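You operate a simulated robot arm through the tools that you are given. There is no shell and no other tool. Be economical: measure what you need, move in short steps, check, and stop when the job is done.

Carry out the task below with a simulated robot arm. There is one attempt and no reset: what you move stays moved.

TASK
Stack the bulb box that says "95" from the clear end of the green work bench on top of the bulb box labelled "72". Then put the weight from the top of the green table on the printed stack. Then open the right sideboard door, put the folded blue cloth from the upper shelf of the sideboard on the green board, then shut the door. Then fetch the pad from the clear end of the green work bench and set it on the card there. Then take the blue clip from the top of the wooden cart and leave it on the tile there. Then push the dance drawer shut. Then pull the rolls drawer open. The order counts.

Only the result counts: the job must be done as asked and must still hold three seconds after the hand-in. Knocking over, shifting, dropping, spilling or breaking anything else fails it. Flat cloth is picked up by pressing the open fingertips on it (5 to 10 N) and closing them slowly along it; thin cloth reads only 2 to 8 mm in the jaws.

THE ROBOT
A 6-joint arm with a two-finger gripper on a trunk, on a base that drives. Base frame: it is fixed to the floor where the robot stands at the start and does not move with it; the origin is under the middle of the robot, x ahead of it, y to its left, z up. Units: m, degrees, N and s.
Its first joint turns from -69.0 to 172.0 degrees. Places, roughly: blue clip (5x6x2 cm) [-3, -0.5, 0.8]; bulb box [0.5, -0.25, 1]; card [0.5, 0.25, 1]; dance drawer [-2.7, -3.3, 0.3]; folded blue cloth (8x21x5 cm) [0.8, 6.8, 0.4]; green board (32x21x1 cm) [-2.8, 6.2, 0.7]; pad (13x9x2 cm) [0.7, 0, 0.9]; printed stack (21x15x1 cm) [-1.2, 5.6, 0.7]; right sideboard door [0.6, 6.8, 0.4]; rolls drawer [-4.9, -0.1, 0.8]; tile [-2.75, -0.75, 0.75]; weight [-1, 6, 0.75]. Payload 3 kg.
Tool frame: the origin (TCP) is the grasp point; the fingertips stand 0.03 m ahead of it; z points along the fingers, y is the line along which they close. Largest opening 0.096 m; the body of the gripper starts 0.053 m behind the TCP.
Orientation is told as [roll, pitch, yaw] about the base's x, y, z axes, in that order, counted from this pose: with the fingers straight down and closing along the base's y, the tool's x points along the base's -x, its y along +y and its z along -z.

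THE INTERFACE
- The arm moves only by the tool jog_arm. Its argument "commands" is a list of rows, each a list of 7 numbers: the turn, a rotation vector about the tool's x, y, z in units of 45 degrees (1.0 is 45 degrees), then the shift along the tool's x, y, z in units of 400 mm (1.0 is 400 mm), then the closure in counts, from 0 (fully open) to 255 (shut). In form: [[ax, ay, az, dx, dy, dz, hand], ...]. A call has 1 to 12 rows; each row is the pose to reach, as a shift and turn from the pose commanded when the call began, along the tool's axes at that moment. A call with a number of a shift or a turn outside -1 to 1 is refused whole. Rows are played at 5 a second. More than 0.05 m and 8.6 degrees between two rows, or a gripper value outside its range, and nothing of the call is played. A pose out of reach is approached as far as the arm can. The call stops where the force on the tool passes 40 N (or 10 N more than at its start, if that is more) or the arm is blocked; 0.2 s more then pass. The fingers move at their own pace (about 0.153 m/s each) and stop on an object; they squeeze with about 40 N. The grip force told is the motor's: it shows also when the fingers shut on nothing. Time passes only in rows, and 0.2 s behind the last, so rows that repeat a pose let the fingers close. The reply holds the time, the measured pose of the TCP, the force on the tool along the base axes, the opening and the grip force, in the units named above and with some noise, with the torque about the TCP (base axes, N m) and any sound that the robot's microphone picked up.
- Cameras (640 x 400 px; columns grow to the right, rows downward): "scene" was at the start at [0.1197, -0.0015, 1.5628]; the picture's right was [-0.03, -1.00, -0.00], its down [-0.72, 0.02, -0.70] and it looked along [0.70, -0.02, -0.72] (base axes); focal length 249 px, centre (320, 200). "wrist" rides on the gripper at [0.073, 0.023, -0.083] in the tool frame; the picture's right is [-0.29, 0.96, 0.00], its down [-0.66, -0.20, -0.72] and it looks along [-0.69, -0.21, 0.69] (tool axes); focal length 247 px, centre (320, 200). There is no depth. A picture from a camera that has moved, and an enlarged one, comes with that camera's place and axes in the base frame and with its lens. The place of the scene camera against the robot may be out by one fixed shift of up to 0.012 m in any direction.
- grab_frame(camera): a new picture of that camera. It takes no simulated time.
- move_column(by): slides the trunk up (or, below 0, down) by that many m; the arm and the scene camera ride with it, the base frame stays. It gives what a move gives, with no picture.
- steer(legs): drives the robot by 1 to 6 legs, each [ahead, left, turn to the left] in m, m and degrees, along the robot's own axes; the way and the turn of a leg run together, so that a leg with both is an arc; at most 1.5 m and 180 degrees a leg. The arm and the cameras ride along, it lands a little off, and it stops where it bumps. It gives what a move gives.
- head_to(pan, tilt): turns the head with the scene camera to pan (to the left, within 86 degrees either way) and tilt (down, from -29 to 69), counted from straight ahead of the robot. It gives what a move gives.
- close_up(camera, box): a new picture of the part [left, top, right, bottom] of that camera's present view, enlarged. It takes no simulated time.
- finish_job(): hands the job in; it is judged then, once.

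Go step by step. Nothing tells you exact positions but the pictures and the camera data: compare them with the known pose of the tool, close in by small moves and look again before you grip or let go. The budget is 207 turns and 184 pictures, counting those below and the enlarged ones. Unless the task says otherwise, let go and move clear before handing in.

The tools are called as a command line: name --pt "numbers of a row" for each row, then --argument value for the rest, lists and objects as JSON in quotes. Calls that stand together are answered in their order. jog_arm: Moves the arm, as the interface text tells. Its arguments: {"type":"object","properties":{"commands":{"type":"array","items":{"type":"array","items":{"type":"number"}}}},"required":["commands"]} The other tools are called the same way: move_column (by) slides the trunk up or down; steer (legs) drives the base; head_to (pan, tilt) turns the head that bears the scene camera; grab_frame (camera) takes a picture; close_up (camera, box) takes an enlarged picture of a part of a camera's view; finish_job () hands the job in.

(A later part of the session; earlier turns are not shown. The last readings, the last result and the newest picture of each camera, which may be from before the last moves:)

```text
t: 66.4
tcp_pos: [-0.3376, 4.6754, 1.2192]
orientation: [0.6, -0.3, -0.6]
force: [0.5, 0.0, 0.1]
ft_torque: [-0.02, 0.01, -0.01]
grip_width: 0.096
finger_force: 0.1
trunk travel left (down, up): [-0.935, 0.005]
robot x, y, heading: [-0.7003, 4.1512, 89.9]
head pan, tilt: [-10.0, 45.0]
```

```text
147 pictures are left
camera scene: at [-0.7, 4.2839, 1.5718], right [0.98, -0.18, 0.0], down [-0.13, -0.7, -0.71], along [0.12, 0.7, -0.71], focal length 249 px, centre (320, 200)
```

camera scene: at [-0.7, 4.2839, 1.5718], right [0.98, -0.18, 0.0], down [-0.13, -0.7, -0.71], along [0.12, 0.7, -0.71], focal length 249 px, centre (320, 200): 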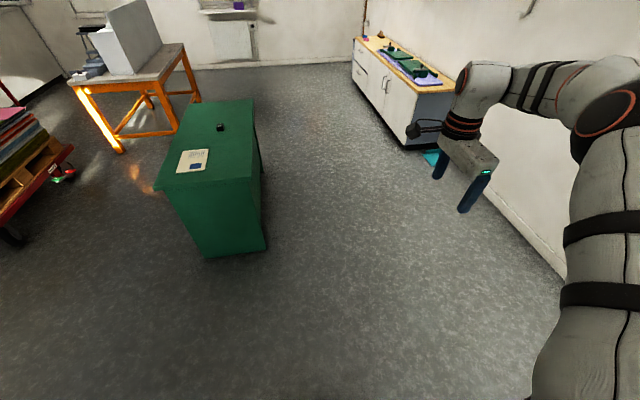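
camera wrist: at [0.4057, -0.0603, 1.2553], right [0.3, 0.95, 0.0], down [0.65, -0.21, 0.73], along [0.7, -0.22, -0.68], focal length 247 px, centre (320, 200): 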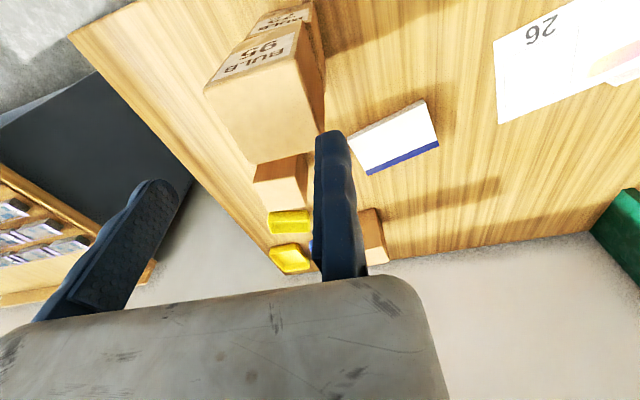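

With the tool yawed −90° it reaches 0.52 ahead and 0.36 right. I drive to the right side of the green table and turn to face it, keeping a safe distance first.

steer --legs '[[0.9, -0.45, 0], [0.84, 0, 0], [0, 0, 110]]'

head_to --pan -25 --tilt 50

grab_frame --camera "scene"

```text
t: 80.2
tcp_pos: [-0.8699, 6.059, 1.2195]
orientation: [0.6, -0.1, 108.7]
force: [0.3, 0.1, -0.2]
ft_torque: [0.0, 0.03, 0.04]
grip_width: 0.0961
finger_force: 0.0
trunk travel left (down, up): [-0.935, 0.005]
robot x, y, heading: [-0.2564, 5.8867, -161.2]
head pan, tilt: [-10.0, 45.0]
```

```text
t: 81.0
tcp_pos: [-0.8714, 6.0575, 1.2198]
orientation: [0.7, -0.2, 108.8]
force: [0.3, 0.5, 0.1]
ft_torque: [0.02, -0.01, -0.01]
grip_width: 0.0961
finger_force: 0.0
trunk travel left (down, up): [-0.935, 0.005]
robot x, y, heading: [-0.258, 5.8872, -160.9]
head pan, tilt: [-25.0, 50.0]
```

```text
146 pictures are left
camera scene: at [-0.3921, 5.8781, 1.5649], right [0.1, 0.99, 0.0], down [0.76, -0.08, -0.64], along [-0.64, 0.07, -0.77], focal length 249 px, centre (320, 200)
```

scene: 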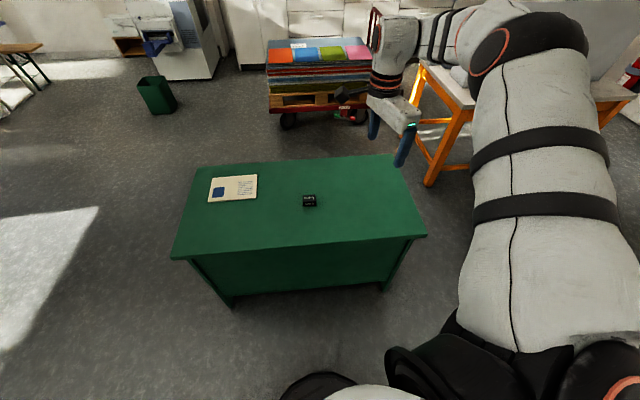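

Weight at about (-1.09, 5.91). I drive in, square the tool with the base axes, and lower toward it for a wrist view.

steer --legs '[[0.27, 0.06, 0]]'

jog_arm --pt "0 0 0.14 0 0 0 0" --pt "0 0 0.28 0 0 0 0" --pt "0 0 0.42 0 0 0 0"

move_column --by -0.3

grab_frame --camera "wrist"

grab_frame --camera "scene"

```text
t: 82.9
tcp_pos: [-1.1042, 5.9136, 1.2203]
orientation: [0.6, -0.2, 108.8]
force: [0.8, -0.7, 0.6]
ft_torque: [-0.02, 0.0, -0.02]
grip_width: 0.096
finger_force: 0.0
trunk travel left (down, up): [-0.935, 0.005]
robot x, y, heading: [-0.4938, 5.7386, -160.8]
head pan, tilt: [-25.0, 50.0]
```

```text
t: 83.7
tcp_pos: [-1.107, 5.9125, 1.2197]
orientation: [0.5, -0.1, 89.9]
force: [0.7, -0.5, -0.8]
ft_torque: [-0.01, 0.03, 0.0]
grip_width: 0.096
finger_force: 0.1
trunk travel left (down, up): [-0.935, 0.005]
robot x, y, heading: [-0.4903, 5.7435, -160.9]
head pan, tilt: [-25.0, 50.0]
```

```text
t: 86.7
tcp_pos: [-1.1058, 5.9125, 0.9189]
orientation: [0.5, 0.1, 89.9]
force: [0.1, 1.1, 0.3]
ft_torque: [-0.01, -0.01, 0.0]
grip_width: 0.0959
finger_force: 0.0
trunk travel left (down, up): [-0.635, 0.305]
robot x, y, heading: [-0.4907, 5.741, -160.7]
head pan, tilt: [-25.0, 50.0]
```

```text
145 pictures are left
camera wrist: at [-1.1271, 5.8398, 1.0026], right [-0.96, 0.3, 0.01], down [0.21, 0.66, 0.72], along [0.21, 0.69, -0.69], focal length 247 px, centre (320, 200)
```

wrist: 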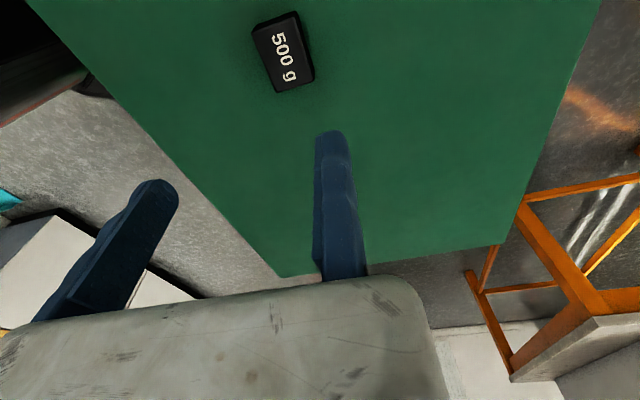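

```text
144 pictures are left
camera scene: at [-0.6276, 5.7331, 1.2649], right [0.1, 0.99, 0.0], down [0.76, -0.08, -0.64], along [-0.64, 0.07, -0.77], focal length 249 px, centre (320, 200)
```

scene: 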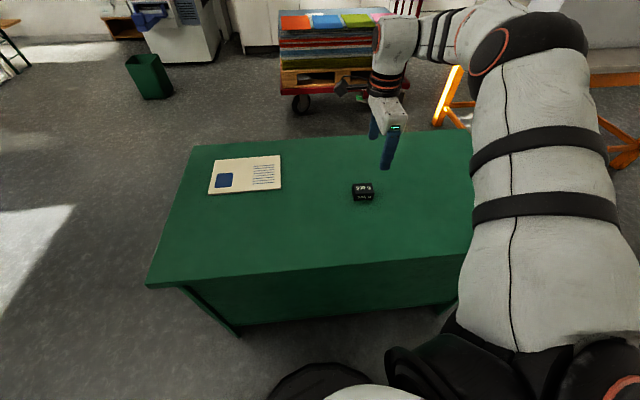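

Weight top centre is about (-1.078, 5.898, 0.754), 4 cm wide in x. I align and lower, then check.

jog_arm --pt "0 0 0 0.018 0.012 0 0" --pt "0 0 0 0.036 0.0225 0 0"

move_column --by -0.12

grab_frame --camera "wrist"

close_up --camera "scene" --box '[300, 60, 480, 220]'

```text
t: 87.3
tcp_pos: [-1.1056, 5.9135, 0.9183]
orientation: [0.5, 0.1, 89.9]
force: [0.0, 0.3, 0.1]
ft_torque: [-0.03, 0.03, -0.02]
grip_width: 0.0956
finger_force: 0.1
out of reach, approached as far as the arm can: row 1, 2
trunk travel left (down, up): [-0.635, 0.305]
robot x, y, heading: [-0.4917, 5.7396, -160.6]
head pan, tilt: [-25.0, 50.0]
```

```text
t: 88.8
tcp_pos: [-1.1068, 5.9132, 0.7996]
orientation: [0.6, 0.0, 89.9]
force: [-0.2, 0.0, -0.3]
ft_torque: [-0.01, 0.02, 0.01]
grip_width: 0.0963
finger_force: 0.0
trunk travel left (down, up): [-0.515, 0.425]
robot x, y, heading: [-0.4895, 5.7404, -160.6]
head pan, tilt: [-25.0, 50.0]
```

```text
143 pictures are left
camera wrist: at [-1.127, 5.8398, 0.8827], right [-0.96, 0.3, 0.01], down [0.21, 0.66, 0.72], along [0.21, 0.69, -0.69], focal length 247 px, centre (320, 200)
```

wrist: 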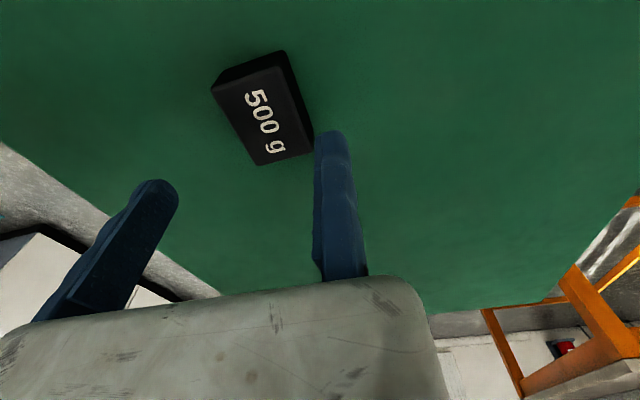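

```text
2.50 times, centred on (390, 140) of scene
camera zoom: at [-0.6275, 5.733, 1.1449], right [0.1, 0.99, 0.0], down [0.76, -0.08, -0.64], along [-0.64, 0.07, -0.77], focal length 622 px, centre (145, 350)
```

zoom: 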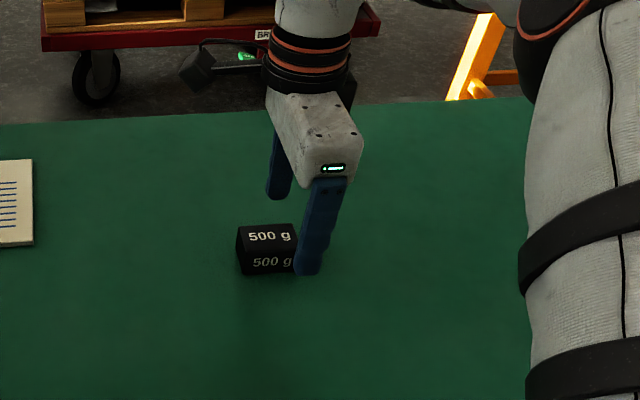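

The arm is at its limit here, so I give it slack: raise slightly, move the base 5 cm closer, and bring the tool back over the weight.

move_column --by 0.04

steer --legs '[[0.05, 0, 0]]'

jog_arm --pt "0 0 0 0 -0.05 0 0" --pt "0 0 0 0 -0.095 0 0"

grab_frame --camera "wrist"

```text
t: 89.6
tcp_pos: [-1.1069, 5.9135, 0.8393]
orientation: [0.6, 0.1, 89.9]
force: [-0.1, -0.4, -0.3]
ft_torque: [0.02, -0.06, -0.01]
grip_width: 0.096
finger_force: 0.1
trunk travel left (down, up): [-0.555, 0.385]
robot x, y, heading: [-0.4925, 5.7422, -160.8]
head pan, tilt: [-25.0, 50.0]
```

```text
t: 90.5
tcp_pos: [-1.1541, 5.8963, 0.8396]
orientation: [0.4, 0.0, 90.0]
force: [0.4, -0.2, 0.0]
ft_torque: [0.04, -0.02, -0.03]
grip_width: 0.0958
finger_force: 0.1
trunk travel left (down, up): [-0.555, 0.385]
robot x, y, heading: [-0.5387, 5.723, -160.7]
head pan, tilt: [-25.0, 50.0]
```

```text
t: 91.2
tcp_pos: [-1.1142, 5.8973, 0.8402]
orientation: [0.7, 0.0, 89.8]
force: [-1.1, 0.4, 0.4]
ft_torque: [0.0, -0.01, -0.03]
grip_width: 0.0958
finger_force: 0.0
trunk travel left (down, up): [-0.555, 0.385]
robot x, y, heading: [-0.5408, 5.723, -160.8]
head pan, tilt: [-25.0, 50.0]
```

```text
141 pictures are left
camera wrist: at [-1.1353, 5.8236, 0.9224], right [-0.96, 0.3, 0.01], down [0.21, 0.66, 0.72], along [0.21, 0.69, -0.69], focal length 247 px, centre (320, 200)
```

wrist: 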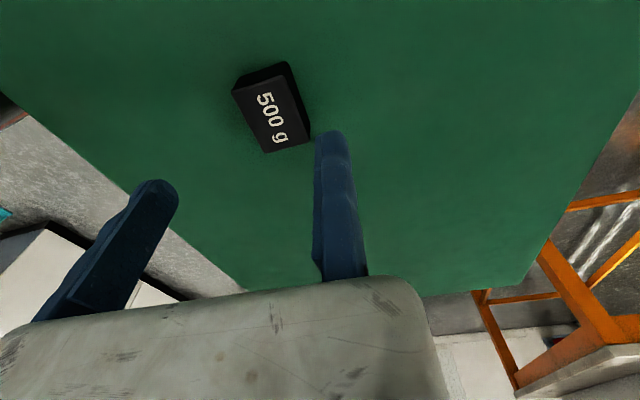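

The tool is aligned with the weight. I lower to grip height.

move_column --by -0.075

close_up --camera "scene" --box '[300, 60, 480, 220]'

grab_frame --camera "wrist"

```text
t: 92.3
tcp_pos: [-1.1137, 5.8963, 0.7638]
orientation: [0.6, 0.1, 89.8]
force: [-0.8, -0.5, 0.3]
ft_torque: [-0.01, 0.0, 0.02]
grip_width: 0.0957
finger_force: 0.0
trunk travel left (down, up): [-0.48, 0.46]
robot x, y, heading: [-0.5387, 5.7244, -161.1]
head pan, tilt: [-25.0, 50.0]
```

```text
2.50 times, centred on (390, 140) of scene
camera zoom: at [-0.6744, 5.7168, 1.1099], right [0.1, 0.99, 0.0], down [0.76, -0.08, -0.64], along [-0.64, 0.07, -0.77], focal length 622 px, centre (145, 350)
```

zoom: 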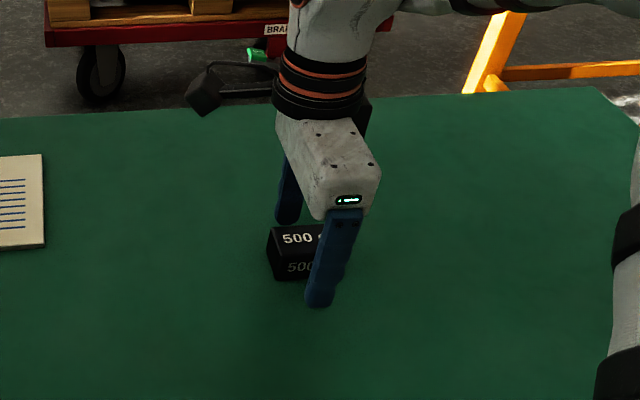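

```text
139 pictures are left
camera wrist: at [-1.1355, 5.8235, 0.8473], right [-0.96, 0.3, 0.01], down [0.21, 0.66, 0.72], along [0.21, 0.69, -0.69], focal length 247 px, centre (320, 200)
```

wrist: 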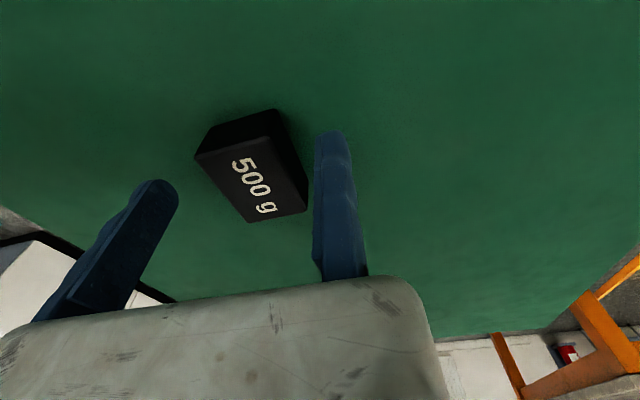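

jog_arm --pt "0 0 0 0 0 0.01 0" --pt "0 0 0 0 0 0.02 0" --pt "0 0 0 0 0 0.027 0" --pt "0 0 0 0 0 0.027 80" --pt "0 0 0 0 0 0.027 255" --pt "0 0 0 0 0 0.027 255" --pt "0 0 0 0 0 0.027 255" --pt "0 0 0 0 0 0.027 255"

grab_frame --camera "wrist"

```text
t: 94.1
tcp_pos: [-1.1148, 5.8974, 0.7534]
orientation: [0.6, 0.1, 89.8]
force: [-0.9, 1.2, -0.3]
ft_torque: [0.07, -0.11, 0.03]
grip_width: 0.0416
finger_force: 40.1
trunk travel left (down, up): [-0.48, 0.46]
robot x, y, heading: [-0.5384, 5.7267, -160.9]
head pan, tilt: [-25.0, 50.0]
```

```text
138 pictures are left
camera wrist: at [-1.1357, 5.8237, 0.8364], right [-0.96, 0.3, 0.01], down [0.21, 0.66, 0.72], along [0.21, 0.69, -0.69], focal length 247 px, centre (320, 200)
```

wrist: 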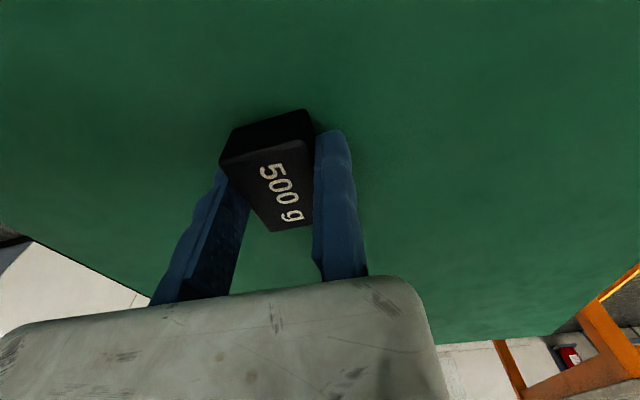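

Weight gripped at 41.6 mm. I lift it, back away, and drive around to the near end of the table, from which the printed stack is in easy reach.

move_column --by 0.2

steer --legs '[[-0.25, 0.9, 0], [0, 0, -75], [0.5, 0.7, 0]]'

grab_frame --camera "scene"

```text
t: 96.2
tcp_pos: [-1.1152, 5.8967, 0.9517]
orientation: [0.7, 0.0, 89.9]
force: [-0.6, 0.0, -5.1]
ft_torque: [-0.04, 0.12, 0.02]
grip_width: 0.0418
finger_force: 40.2
trunk travel left (down, up): [-0.68, 0.26]
robot x, y, heading: [-0.5382, 5.7205, -160.8]
head pan, tilt: [-25.0, 50.0]
```

```text
t: 108.5
tcp_pos: [-0.8482, 5.5683, 0.9529]
orientation: [0.6, 0.1, 15.3]
force: [-0.6, 0.3, -5.0]
ft_torque: [0.05, 0.06, 0.01]
grip_width: 0.0415
finger_force: 39.5
trunk travel left (down, up): [-0.68, 0.26]
robot x, y, heading: [-0.8597, 4.9697, 124.3]
head pan, tilt: [-25.0, 50.0]
```

```text
137 pictures are left
camera scene: at [-0.9134, 5.0873, 1.3098], right [0.99, 0.17, 0.0], down [0.13, -0.76, -0.64], along [-0.11, 0.63, -0.77], focal length 249 px, centre (320, 200)
```

scene: 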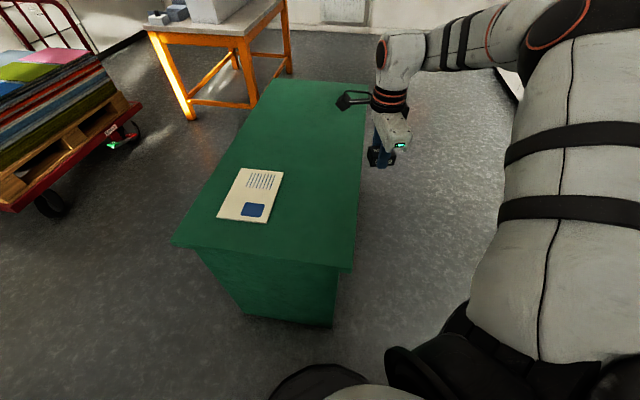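

Stack centre is about (-1.213, 5.557). I drive the remaining distance to put the weight above it.

steer --legs '[[0.215, 0.2975, 0]]'

grab_frame --camera "wrist"

grab_frame --camera "scene"

```text
t: 110.9
tcp_pos: [-1.2149, 5.5789, 0.9522]
orientation: [0.5, 0.1, 15.5]
force: [0.6, 0.7, -5.4]
ft_torque: [0.08, 0.06, 0.02]
grip_width: 0.0416
finger_force: 39.6
trunk travel left (down, up): [-0.68, 0.26]
robot x, y, heading: [-1.2297, 4.976, 125.0]
head pan, tilt: [-25.0, 50.0]
```

```text
136 pictures are left
camera wrist: at [-1.2915, 5.5807, 1.0358], right [0.03, 1.0, 0.01], down [0.69, -0.03, 0.72], along [0.72, -0.01, -0.69], focal length 247 px, centre (320, 200)
```

wrist: 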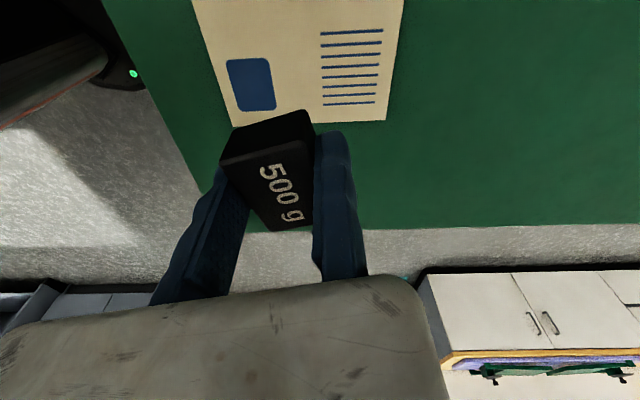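

```text
135 pictures are left
camera scene: at [-1.2791, 5.0976, 1.3098], right [0.99, 0.17, 0.0], down [0.13, -0.76, -0.64], along [-0.11, 0.63, -0.77], focal length 249 px, centre (320, 200)
```

scene: 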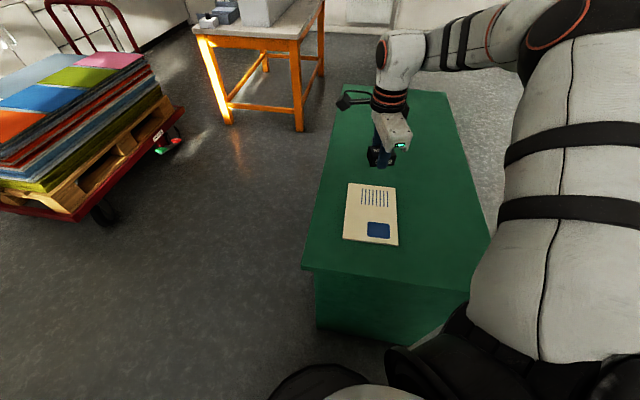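

The held weight is centred over the stack within about 1 cm. I lower most of the way.

move_column --by -0.175

close_up --camera "scene" --box '[300, 60, 480, 220]'

```text
t: 112.8
tcp_pos: [-1.2151, 5.5788, 0.7776]
orientation: [0.5, 0.2, 15.6]
force: [-0.6, 0.7, -4.9]
ft_torque: [0.11, 0.07, 0.01]
grip_width: 0.0415
finger_force: 39.9
trunk travel left (down, up): [-0.505, 0.435]
robot x, y, heading: [-1.2284, 4.9781, 124.7]
head pan, tilt: [-25.0, 50.0]
```

```text
2.50 times, centred on (390, 140) of scene
camera zoom: at [-1.279, 5.0973, 1.1348], right [0.99, 0.17, 0.0], down [0.13, -0.76, -0.64], along [-0.11, 0.63, -0.77], focal length 622 px, centre (145, 350)
```

zoom: 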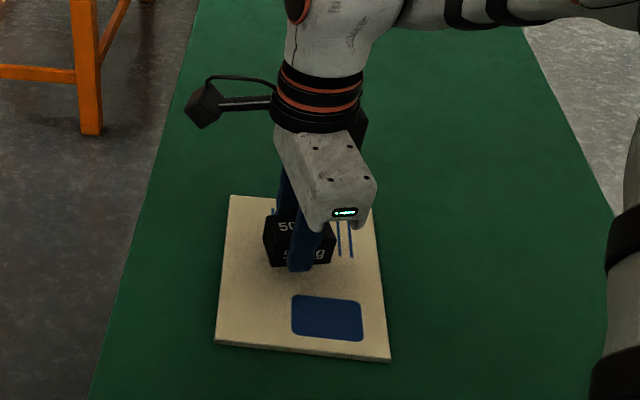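

jog_arm --pt "0 0 0 0 0 0.01 255" --pt "0 0 0 0 0 0.0175 255" --pt "0 0 0 0 0 0.025 255" --pt "0 0 0 0 0 0.03 255"

```text
t: 113.8
tcp_pos: [-1.2157, 5.5787, 0.7643]
orientation: [0.5, 0.0, 15.5]
force: [0.9, 0.0, -4.9]
ft_torque: [0.08, 0.03, 0.02]
grip_width: 0.0418
finger_force: 39.6
trunk travel left (down, up): [-0.505, 0.435]
robot x, y, heading: [-1.2279, 4.9801, 124.9]
head pan, tilt: [-25.0, 50.0]
```

jog_arm --pt "0 0 0 0 0 0.004 255" --pt "0 0 0 0 0 0.008 255"

```text
t: 114.4
tcp_pos: [-1.2166, 5.5802, 0.7618]
orientation: [0.6, 0.1, 15.4]
force: [-0.1, 0.9, -5.3]
ft_torque: [0.08, 0.05, -0.01]
grip_width: 0.0416
finger_force: 40.1
trunk travel left (down, up): [-0.505, 0.435]
robot x, y, heading: [-1.2269, 4.9747, 124.9]
head pan, tilt: [-25.0, 50.0]
```

jog_arm --pt "0 0 0 0 0 0.003 255" --pt "0 0 0 0 0 0.006 255" --pt "0 0 0 0 0 0.009 255"

close_up --camera "scene" --box '[330, 90, 450, 180]'

```text
t: 115.2
tcp_pos: [-1.2156, 5.5792, 0.759]
orientation: [0.6, 0.1, 15.5]
force: [0.7, 0.8, -1.4]
ft_torque: [0.02, -0.06, 0.0]
grip_width: 0.0416
finger_force: 40.4
trunk travel left (down, up): [-0.505, 0.435]
robot x, y, heading: [-1.224, 4.9832, 124.8]
head pan, tilt: [-25.0, 50.0]
```

```text
4.44 times, centred on (390, 135) of scene
camera zoom: at [-1.279, 5.0971, 1.1349], right [0.99, 0.17, 0.0], down [0.13, -0.76, -0.64], along [-0.11, 0.63, -0.77], focal length 1106 px, centre (9, 489)
```

zoom: 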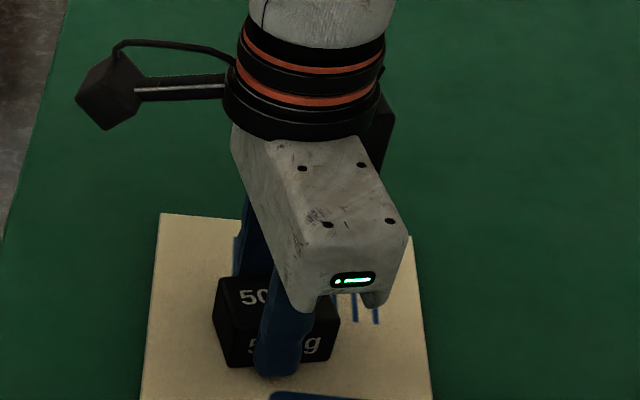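

The force shows the weight has landed on the stack. I release, shift the fixed finger clear and raise.

jog_arm --pt "0 0 0 0 0 0 200" --pt "0 0 0 0 0 0 0" --pt "0 0 0 0 0 0 0" --pt "0 0 0 0 0 0 0" --pt "0 0 0 0 0.01 0 0" --pt "0 0 0 0 0.02 0 0" --pt "0 0 0 0 0.02 -0.05 0" --pt "0 0 0 0 0.02 -0.1 0"

move_column --by 0.25

grab_frame --camera "scene"

```text
t: 117.0
tcp_pos: [-1.2185, 5.5849, 0.7985]
orientation: [0.6, 0.0, 15.5]
force: [-0.1, -0.4, -0.5]
ft_torque: [0.03, 0.01, -0.03]
grip_width: 0.096
finger_force: 0.0
trunk travel left (down, up): [-0.505, 0.435]
robot x, y, heading: [-1.2262, 4.9796, 124.8]
head pan, tilt: [-25.0, 50.0]
```

```text
t: 119.6
tcp_pos: [-1.2186, 5.5859, 1.0486]
orientation: [0.6, 0.1, 15.5]
force: [-0.3, -0.2, 0.2]
ft_torque: [0.0, -0.02, 0.05]
grip_width: 0.0962
finger_force: 0.0
trunk travel left (down, up): [-0.755, 0.185]
robot x, y, heading: [-1.2241, 4.9787, 124.9]
head pan, tilt: [-25.0, 50.0]
```

```text
132 pictures are left
camera scene: at [-1.279, 5.0967, 1.3848], right [0.99, 0.17, 0.0], down [0.13, -0.76, -0.64], along [-0.11, 0.63, -0.77], focal length 249 px, centre (320, 200)
```

scene: 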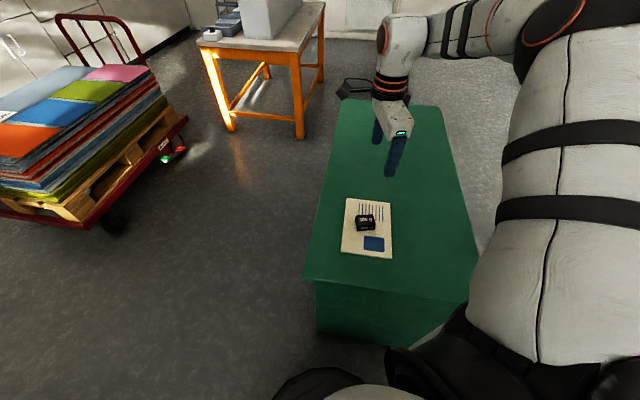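

The weight sits on the printed stack. Next I drive round to face the sideboard.

steer --legs '[[-0.205, 0.144, 0], [0, 0, -125], [0.95, 0, 0], [0, 1.3, 0], [0, 0.5, 0]]'

head_to --pan 0 --tilt 45

grab_frame --camera "scene"

```text
t: 139.8
tcp_pos: [0.2196, 6.1739, 1.0487]
orientation: [0.6, 0.1, -109.4]
force: [0.1, 0.0, -0.2]
ft_torque: [0.02, -0.02, -0.01]
grip_width: 0.0959
finger_force: 0.1
trunk travel left (down, up): [-0.755, 0.185]
robot x, y, heading: [-0.2727, 6.5293, -0.3]
head pan, tilt: [-25.0, 50.0]
```

```text
t: 140.7
tcp_pos: [0.2208, 6.1749, 1.0498]
orientation: [0.6, 0.1, -109.4]
force: [0.3, 0.2, -0.4]
ft_torque: [-0.02, -0.03, 0.0]
grip_width: 0.0961
finger_force: 0.0
trunk travel left (down, up): [-0.755, 0.185]
robot x, y, heading: [-0.2746, 6.5315, -0.1]
head pan, tilt: [0.0, 45.0]
```

```text
131 pictures are left
camera scene: at [-0.1529, 6.5295, 1.3918], right [0.0, -1.0, 0.0], down [-0.71, 0.0, -0.71], along [0.71, 0.0, -0.71], focal length 249 px, centre (320, 200)
```

scene: 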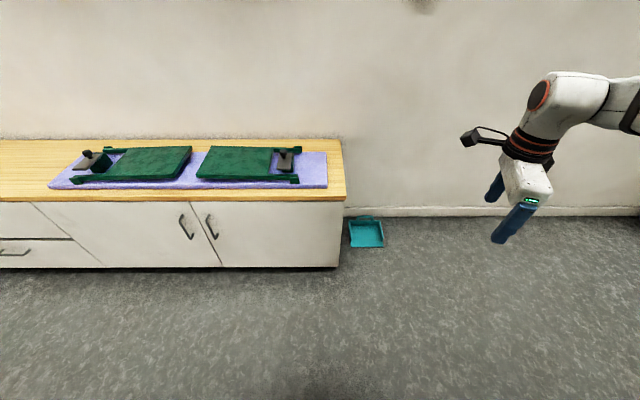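

The right door spans y≈6.43–7.12 with its bow handle at about (0.62, 7.06, z 0.35–0.52), hinged at the right end. I need a forward-pointing tool, so I test tilting it here in free space.

jog_arm --pt "-0.165 0.057 0 0 0 0 0" --pt "-0.33 0.114 0 0 0 0 0" --pt "-0.495 0.171 0 0 0 0 0" --pt "-0.66 0.228 0 0 0 0 0" --pt "-0.82 0.283 0 0 0 0 0" --pt "-0.946 0.326 0 0 0 0 0"

grab_frame --camera "scene"

```text
t: 142.1
tcp_pos: [0.2192, 6.1756, 1.0501]
orientation: [44.2, 13.5, -104.0]
force: [-1.2, -0.4, -0.4]
ft_torque: [0.0, -0.02, -0.03]
grip_width: 0.0959
finger_force: 0.1
trunk travel left (down, up): [-0.755, 0.185]
robot x, y, heading: [-0.2758, 6.5325, -0.3]
head pan, tilt: [0.0, 45.0]
```

```text
130 pictures are left
camera scene: at [-0.1534, 6.5289, 1.3919], right [0.0, -1.0, 0.0], down [-0.71, 0.0, -0.71], along [0.71, 0.0, -0.71], focal length 249 px, centre (320, 200)
```

scene: 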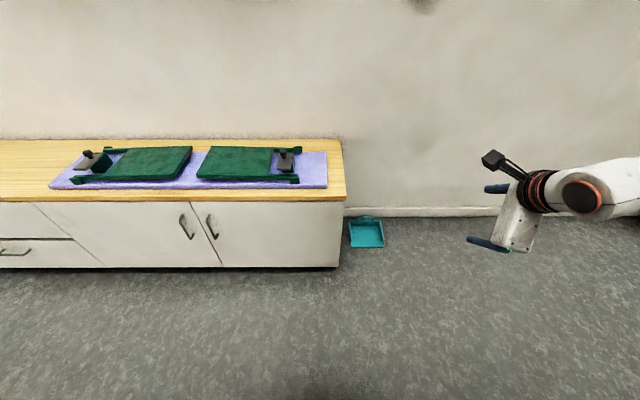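

The tool is tilting forward as intended. I complete the tilt to horizontal, then roll so the fingers close sideways.

jog_arm --pt "-0.165 0.057 0 0 0 0 0" --pt "-0.33 0.114 0 0 0 0 0" --pt "-0.495 0.171 0 0 0 0 0" --pt "-0.66 0.228 0 0 0 0 0" --pt "-0.82 0.283 0 0 0 0 0" --pt "-0.946 0.326 0 0 0 0 0"

jog_arm --pt "0 0 0.18 0 0 0 0" --pt "0 0 0.36 0 0 0 0" --pt "0 0 0.54 0 0 0 0" --pt "0 0 0.72 0 0 0 0" --pt "0 0 0.9 0 0 0 0" --pt "0 0 1.0 0 0 0 0"

jog_arm --pt "0 0 0.18 0 0 0 0" --pt "0 0 0.36 0 0 0 0" --pt "0 0 0.5 0 0 0 0" --pt "0 0 0.58 0 0 0 0"

grab_frame --camera "scene"

grab_frame --camera "wrist"

```text
t: 143.5
tcp_pos: [0.2848, 6.1762, 1.0493]
orientation: [90.6, 18.9, -90.2]
force: [-0.6, -1.0, -0.3]
ft_torque: [0.0, -0.03, 0.02]
grip_width: 0.0963
finger_force: 0.1
out of reach, approached as far as the arm can: row 1, 2, 3, 4, 5, 6
trunk travel left (down, up): [-0.755, 0.185]
robot x, y, heading: [-0.2773, 6.5345, -0.2]
head pan, tilt: [0.0, 45.0]
```

```text
t: 144.9
tcp_pos: [0.2845, 6.1743, 1.0491]
orientation: [91.5, 64.0, -89.2]
force: [-0.5, 0.8, 0.1]
ft_torque: [-0.02, 0.02, -0.01]
grip_width: 0.0959
finger_force: 0.0
trunk travel left (down, up): [-0.755, 0.185]
robot x, y, heading: [-0.2728, 6.5296, 0.0]
head pan, tilt: [0.0, 45.0]
```

```text
t: 145.9
tcp_pos: [0.2843, 6.1751, 1.0494]
orientation: [-174.8, 89.4, 4.9]
force: [-0.2, 0.0, -0.3]
ft_torque: [0.01, 0.04, 0.02]
grip_width: 0.0961
finger_force: 0.2
trunk travel left (down, up): [-0.755, 0.185]
robot x, y, heading: [-0.2675, 6.5314, -0.0]
head pan, tilt: [0.0, 45.0]
```

```text
129 pictures are left
camera scene: at [-0.1529, 6.5298, 1.3918], right [0.0, -1.0, 0.0], down [-0.71, 0.0, -0.71], along [0.71, 0.0, -0.71], focal length 249 px, centre (320, 200)
```

scene: 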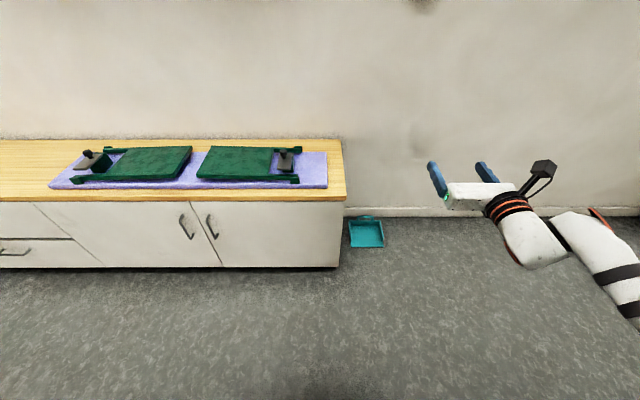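

```text
128 pictures are left
camera wrist: at [0.2007, 6.1542, 1.1218], right [0.0, -0.96, -0.29], down [-0.71, 0.21, -0.67], along [0.7, 0.21, -0.68], focal length 247 px, centre (320, 200)
```

wrist: 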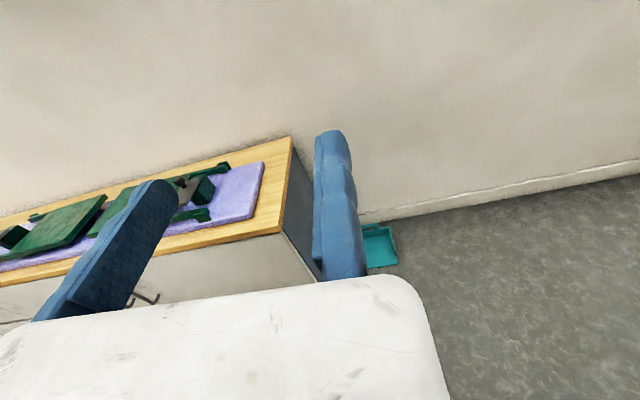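

The tool now points horizontally at the sideboard with fingers closing sideways. I drive left to align with the handle and lower the trunk.

steer --legs '[[0, 0.86, 0]]'

move_column --by -0.6

grab_frame --camera "scene"

grab_frame --camera "wrist"

```text
t: 150.5
tcp_pos: [0.2854, 7.0423, 1.0503]
orientation: [176.8, 89.4, -2.7]
force: [0.1, 0.6, -0.8]
ft_torque: [-0.01, -0.02, 0.02]
grip_width: 0.0961
finger_force: 0.0
trunk travel left (down, up): [-0.755, 0.185]
robot x, y, heading: [-0.278, 7.388, 0.7]
head pan, tilt: [0.0, 45.0]
```

```text
refused: -0.6 is not a number from -0.4 to 0.4
```

```text
127 pictures are left
camera scene: at [-0.1576, 7.39, 1.3918], right [0.01, -1.0, 0.0], down [-0.71, -0.01, -0.71], along [0.71, 0.01, -0.71], focal length 249 px, centre (320, 200)
```

scene: 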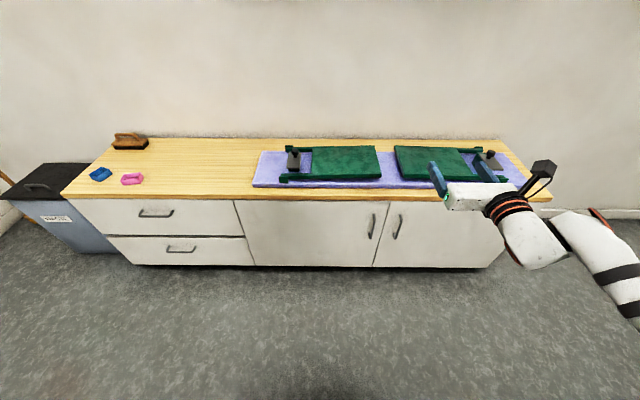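

```text
126 pictures are left
camera wrist: at [0.2014, 7.0195, 1.1218], right [0.01, -0.96, -0.29], down [-0.72, 0.2, -0.67], along [0.7, 0.22, -0.68], focal length 247 px, centre (320, 200)
```

wrist: 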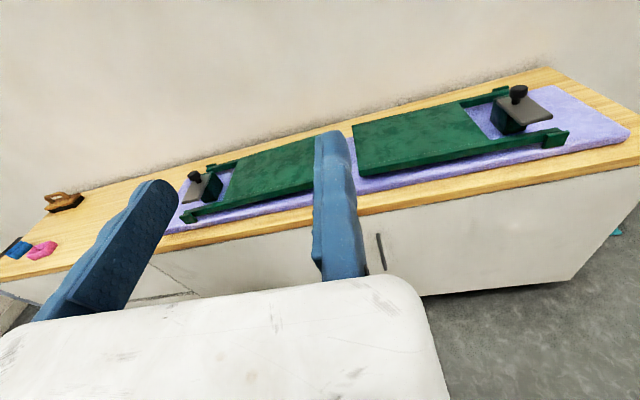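

move_column --by -0.35

move_column --by -0.25

grab_frame --camera "scene"

grab_frame --camera "wrist"

```text
t: 153.9
tcp_pos: [0.2845, 7.0437, 0.6997]
orientation: [176.7, 89.4, -2.8]
force: [-0.4, -0.2, 0.2]
ft_torque: [-0.04, 0.02, 0.01]
grip_width: 0.0958
finger_force: 0.0
trunk travel left (down, up): [-0.405, 0.535]
robot x, y, heading: [-0.2775, 7.3884, 0.7]
head pan, tilt: [0.0, 45.0]
```

```text
t: 156.5
tcp_pos: [0.2845, 7.0426, 0.4494]
orientation: [176.6, 89.4, -3.1]
force: [-0.1, -0.1, 0.2]
ft_torque: [0.01, 0.02, 0.01]
grip_width: 0.0959
finger_force: 0.0
trunk travel left (down, up): [-0.155, 0.785]
robot x, y, heading: [-0.2796, 7.3877, 0.7]
head pan, tilt: [0.0, 45.0]
```

```text
125 pictures are left
camera scene: at [-0.1576, 7.39, 0.7918], right [0.01, -1.0, 0.0], down [-0.71, -0.01, -0.71], along [0.71, 0.01, -0.71], focal length 249 px, centre (320, 200)
```

scene: 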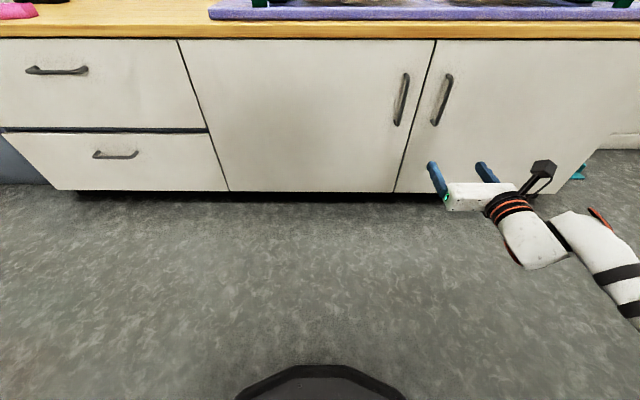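

```text
124 pictures are left
camera wrist: at [0.2014, 7.0196, 0.5218], right [0.01, -0.96, -0.29], down [-0.72, 0.2, -0.67], along [0.7, 0.22, -0.68], focal length 247 px, centre (320, 200)
```

wrist: 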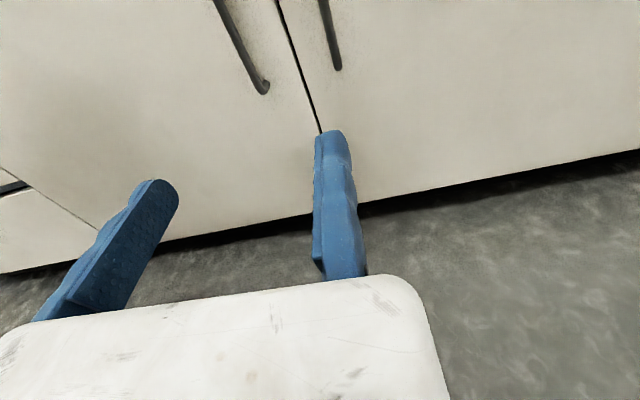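

Handle is at y≈7.035, z 0.38–0.53, so I shift right 3 cm to put the fixed finger on its right side and drive closer.

steer --legs '[[0.24, -0.032, -0.7]]'

grab_frame --camera "scene"

grab_frame --camera "wrist"

```text
t: 158.3
tcp_pos: [0.5212, 7.0062, 0.45]
orientation: [176.9, 89.3, -3.4]
force: [-0.3, 0.4, 1.5]
ft_torque: [-0.01, 0.0, 0.0]
grip_width: 0.096
finger_force: 0.1
trunk travel left (down, up): [-0.155, 0.785]
robot x, y, heading: [-0.0374, 7.354, 0.2]
head pan, tilt: [0.0, 45.0]
```

```text
123 pictures are left
camera scene: at [0.0829, 7.3585, 0.7918], right [0.0, -1.0, 0.0], down [-0.71, 0.0, -0.71], along [0.71, 0.0, -0.71], focal length 249 px, centre (320, 200)
```

scene: 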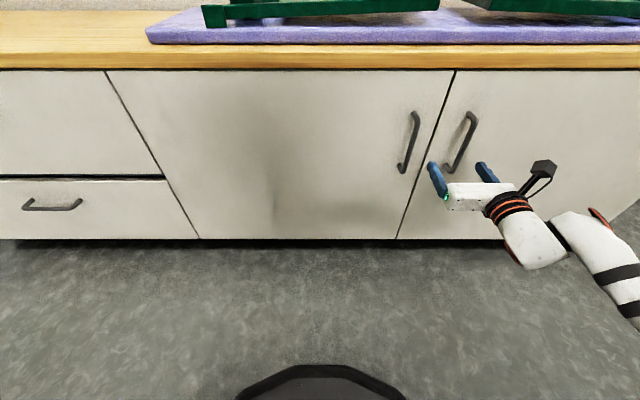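

```text
122 pictures are left
camera wrist: at [0.4379, 6.9843, 0.5218], right [0.0, -0.96, -0.29], down [-0.72, 0.2, -0.67], along [0.7, 0.21, -0.68], focal length 247 px, centre (320, 200)
```

wrist: 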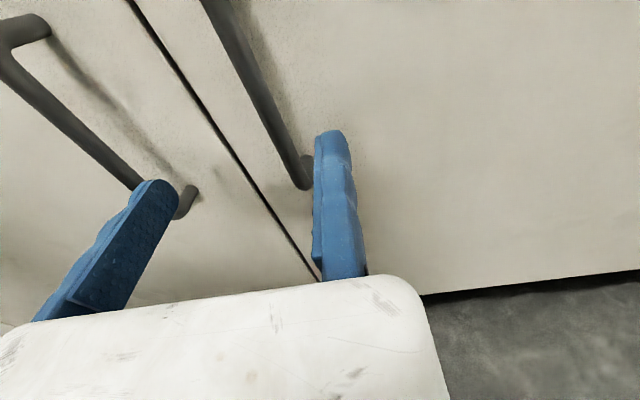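

The fixed finger is just right of the handle, and the moving finger clears the left door's handle. I narrow the opening a bit and go forward 8 cm.

jog_arm --pt "0 0 0 0 0 0 60" --pt "0 0 0 0 0 0 60"

steer --legs '[[0.078, 0, 0]]'

grab_frame --camera "wrist"

close_up --camera "scene" --box '[380, 60, 600, 240]'

```text
t: 158.9
tcp_pos: [0.5215, 7.0064, 0.4495]
orientation: [176.6, 89.4, -3.6]
force: [-0.7, -0.2, -0.6]
ft_torque: [-0.03, -0.02, -0.03]
grip_width: 0.0735
finger_force: 0.0
trunk travel left (down, up): [-0.155, 0.785]
robot x, y, heading: [-0.0405, 7.3563, -0.0]
head pan, tilt: [0.0, 45.0]
```

```text
t: 159.9
tcp_pos: [0.5847, 7.0076, 0.4489]
orientation: [177.7, 89.4, -2.4]
force: [-10.8, 0.8, 4.4]
ft_torque: [0.04, -0.06, 0.03]
grip_width: 0.0735
finger_force: 0.1
trunk travel left (down, up): [-0.155, 0.785]
robot x, y, heading: [0.0329, 7.3563, 0.2]
head pan, tilt: [0.0, 45.0]
stopped in leg 1: the force on the tool passed its limit at 202 N (the readings are from after the stop); the commanded pose is now the measured one
```

```text
121 pictures are left
camera wrist: at [0.501, 6.9848, 0.5212], right [0.0, -0.96, -0.29], down [-0.72, 0.2, -0.67], along [0.7, 0.21, -0.68], focal length 247 px, centre (320, 200)
```

wrist: 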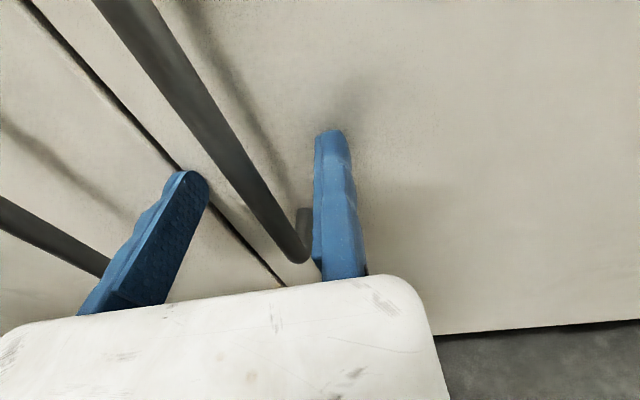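

```text
2.22 times, centred on (490, 150) of scene
camera zoom: at [0.1487, 7.3583, 0.7921], right [0.0, -1.0, 0.0], down [-0.71, 0.0, -0.71], along [0.71, 0.0, -0.71], focal length 553 px, centre (-58, 311)
```

zoom: 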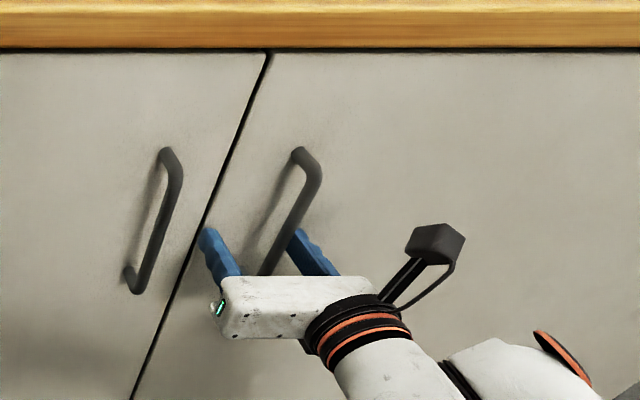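

The fingertips touched the door (front at x≈0.615) but the handle is now between the fingers. I ease back a few mm and grip it.

jog_arm --pt "0 0 0 0 0 -0.015 60" --pt "0 0 0 0 0 -0.015 140" --pt "0 0 0 0 0 -0.015 255" --pt "0 0 0 0 0 -0.015 255" --pt "0 0 0 0 0 -0.015 255"

grab_frame --camera "wrist"

```text
t: 160.9
tcp_pos: [0.5854, 7.015, 0.4472]
orientation: [-164.4, 89.4, 16.6]
force: [-24.4, 35.8, -9.8]
ft_torque: [-0.37, -0.12, -0.56]
grip_width: 0.0232
finger_force: 45.2
out of reach, approached as far as the arm can: row 1, 2, 3, 4
trunk travel left (down, up): [-0.155, 0.785]
robot x, y, heading: [0.0264, 7.3594, -0.1]
head pan, tilt: [0.0, 45.0]
stopped in row 4: the force on the tool passed its limit at 41 N (the readings are from after the stop); the commanded pose is now the measured one
```

```text
119 pictures are left
camera wrist: at [0.5013, 6.9923, 0.5201], right [0.02, -0.95, -0.3], down [-0.72, 0.19, -0.67], along [0.69, 0.23, -0.68], focal length 247 px, centre (320, 200)
```

wrist: 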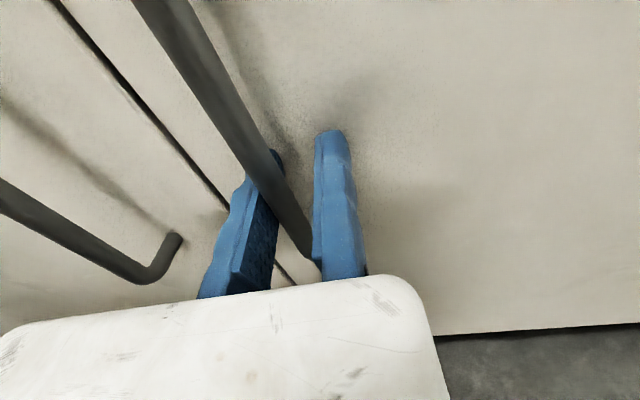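

The moving finger reached the bar before the fixed one; I open slightly, shift the base left 1 cm, and close again.

jog_arm --pt "0 0 0 0 0 0 170" --pt "0 0 0 0 0 0 170"

steer --legs '[[-0.006, 0.012, 0]]'

jog_arm --pt "0 0 0 0 0 0 190" --pt "0 0 0 0 0 0 255" --pt "0 0 0 0 0 0 255"

grab_frame --camera "wrist"

```text
t: 161.5
tcp_pos: [0.5852, 7.0088, 0.4477]
orientation: [-174.2, 89.7, 5.9]
force: [-9.0, 0.1, 3.5]
ft_torque: [0.01, 0.03, -0.04]
grip_width: 0.0322
finger_force: 0.1
trunk travel left (down, up): [-0.155, 0.785]
robot x, y, heading: [0.0279, 7.3546, -0.3]
head pan, tilt: [0.0, 45.0]
```

```text
t: 162.3
tcp_pos: [0.5786, 7.0222, 0.4476]
orientation: [-160.5, 89.7, 20.0]
force: [-0.4, -0.4, -0.6]
ft_torque: [-0.01, -0.03, -0.05]
grip_width: 0.032
finger_force: 0.2
trunk travel left (down, up): [-0.155, 0.785]
robot x, y, heading: [0.0237, 7.3722, 0.0]
head pan, tilt: [0.0, 45.0]
```

```text
t: 163.2
tcp_pos: [0.5796, 7.0272, 0.4466]
orientation: [-153.4, 89.5, 27.3]
force: [-1.5, 4.2, -0.8]
ft_torque: [-0.39, 0.46, 0.02]
grip_width: 0.0117
finger_force: 45.1
trunk travel left (down, up): [-0.155, 0.785]
robot x, y, heading: [0.0212, 7.3717, 0.0]
head pan, tilt: [0.0, 45.0]
stopped in row 3: the force on the tool passed its limit at 42 N (the readings are from after the stop); the commanded pose is now the measured one
```

```text
118 pictures are left
camera wrist: at [0.4965, 7.0035, 0.5189], right [0.02, -0.95, -0.3], down [-0.72, 0.19, -0.67], along [0.69, 0.23, -0.69], focal length 247 px, centre (320, 200)
```

wrist: 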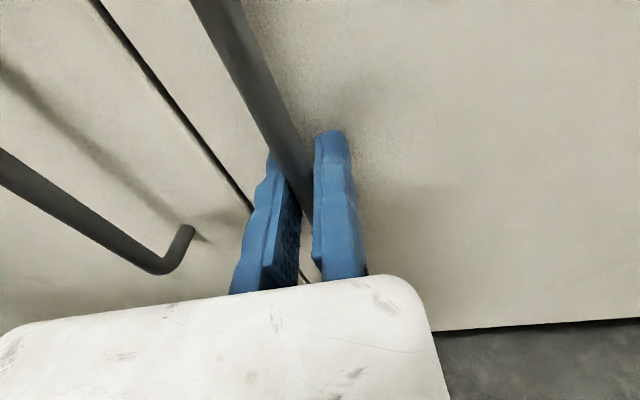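

The bar is firmly gripped (11.7 mm). I pull by driving the base on an arc around the hinge at about (0.615, 6.43), first 10°.

steer --legs '[[-0.164, -0.104, 10]]'

grab_frame --camera "wrist"

grab_frame --camera "scene"

```text
t: 164.7
tcp_pos: [0.4763, 7.0126, 0.4469]
orientation: [-151.5, 89.5, 39.5]
force: [-5.9, 26.4, -8.8]
ft_torque: [-0.21, -0.82, -0.02]
grip_width: 0.0118
finger_force: 45.2
trunk travel left (down, up): [-0.155, 0.785]
robot x, y, heading: [-0.1302, 7.253, 10.2]
head pan, tilt: [0.0, 45.0]
```

```text
117 pictures are left
camera wrist: at [0.3993, 6.9738, 0.5188], right [0.19, -0.94, -0.3], down [-0.74, 0.06, -0.67], along [0.64, 0.34, -0.68], focal length 247 px, centre (320, 200)
```

wrist: 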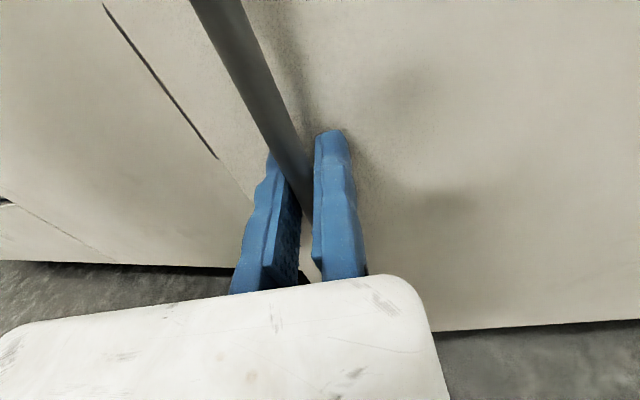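

```text
116 pictures are left
camera scene: at [-0.0119, 7.2775, 0.7916], right [0.17, -0.98, 0.0], down [-0.7, -0.12, -0.71], along [0.7, 0.12, -0.71], focal length 249 px, centre (320, 200)
```

scene: 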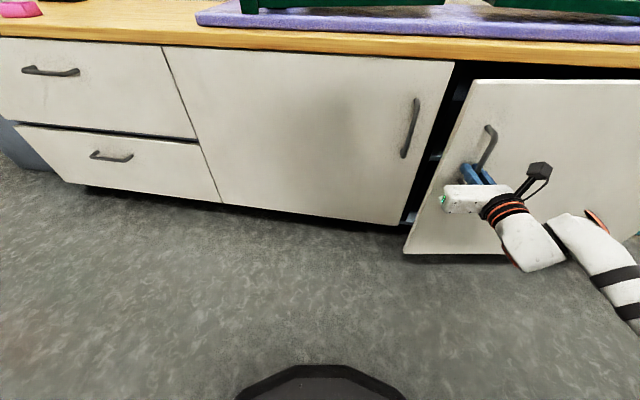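

The door is opening; the hinge fits (0.61, 6.44). I continue the arc another 20°.

steer --legs '[[-0.324, -0.2, 20]]'

```text
t: 167.2
tcp_pos: [0.2931, 6.9348, 0.4461]
orientation: [-168.6, 89.5, 42.0]
force: [0.2, -0.8, 0.5]
ft_torque: [0.19, -0.44, -0.02]
grip_width: 0.0114
finger_force: 45.1
trunk travel left (down, up): [-0.155, 0.785]
robot x, y, heading: [-0.361, 6.9548, 29.9]
head pan, tilt: [0.0, 45.0]
stopped in leg 1: the force on the tool passed its limit at 41 N (the readings are from after the stop); the commanded pose is now the measured one
```

steer --legs '[[-0.243, -0.152, 15], [-0.243, -0.152, 15]]'

grab_frame --camera "scene"

```text
t: 170.7
tcp_pos: [0.0855, 6.7174, 0.4468]
orientation: [-172.9, 89.6, 67.8]
force: [-18.6, 10.2, -5.8]
ft_torque: [0.33, -0.21, -0.02]
grip_width: 0.0117
finger_force: 44.9
trunk travel left (down, up): [-0.155, 0.785]
robot x, y, heading: [-0.4908, 6.41, 60.0]
head pan, tilt: [0.0, 45.0]
```

```text
115 pictures are left
camera scene: at [-0.4364, 6.5227, 0.7917], right [0.87, -0.5, 0.0], down [-0.35, -0.61, -0.71], along [0.35, 0.61, -0.71], focal length 249 px, centre (320, 200)
```

scene: 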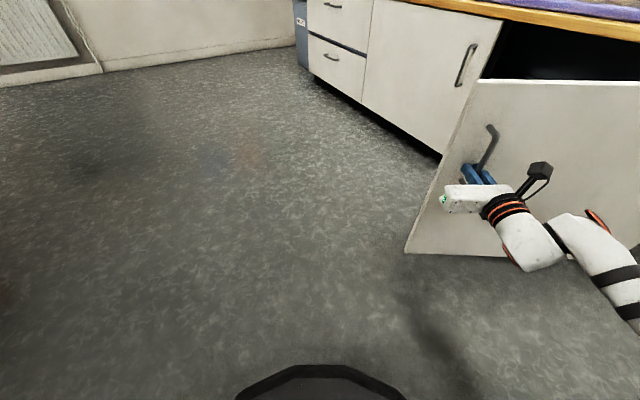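

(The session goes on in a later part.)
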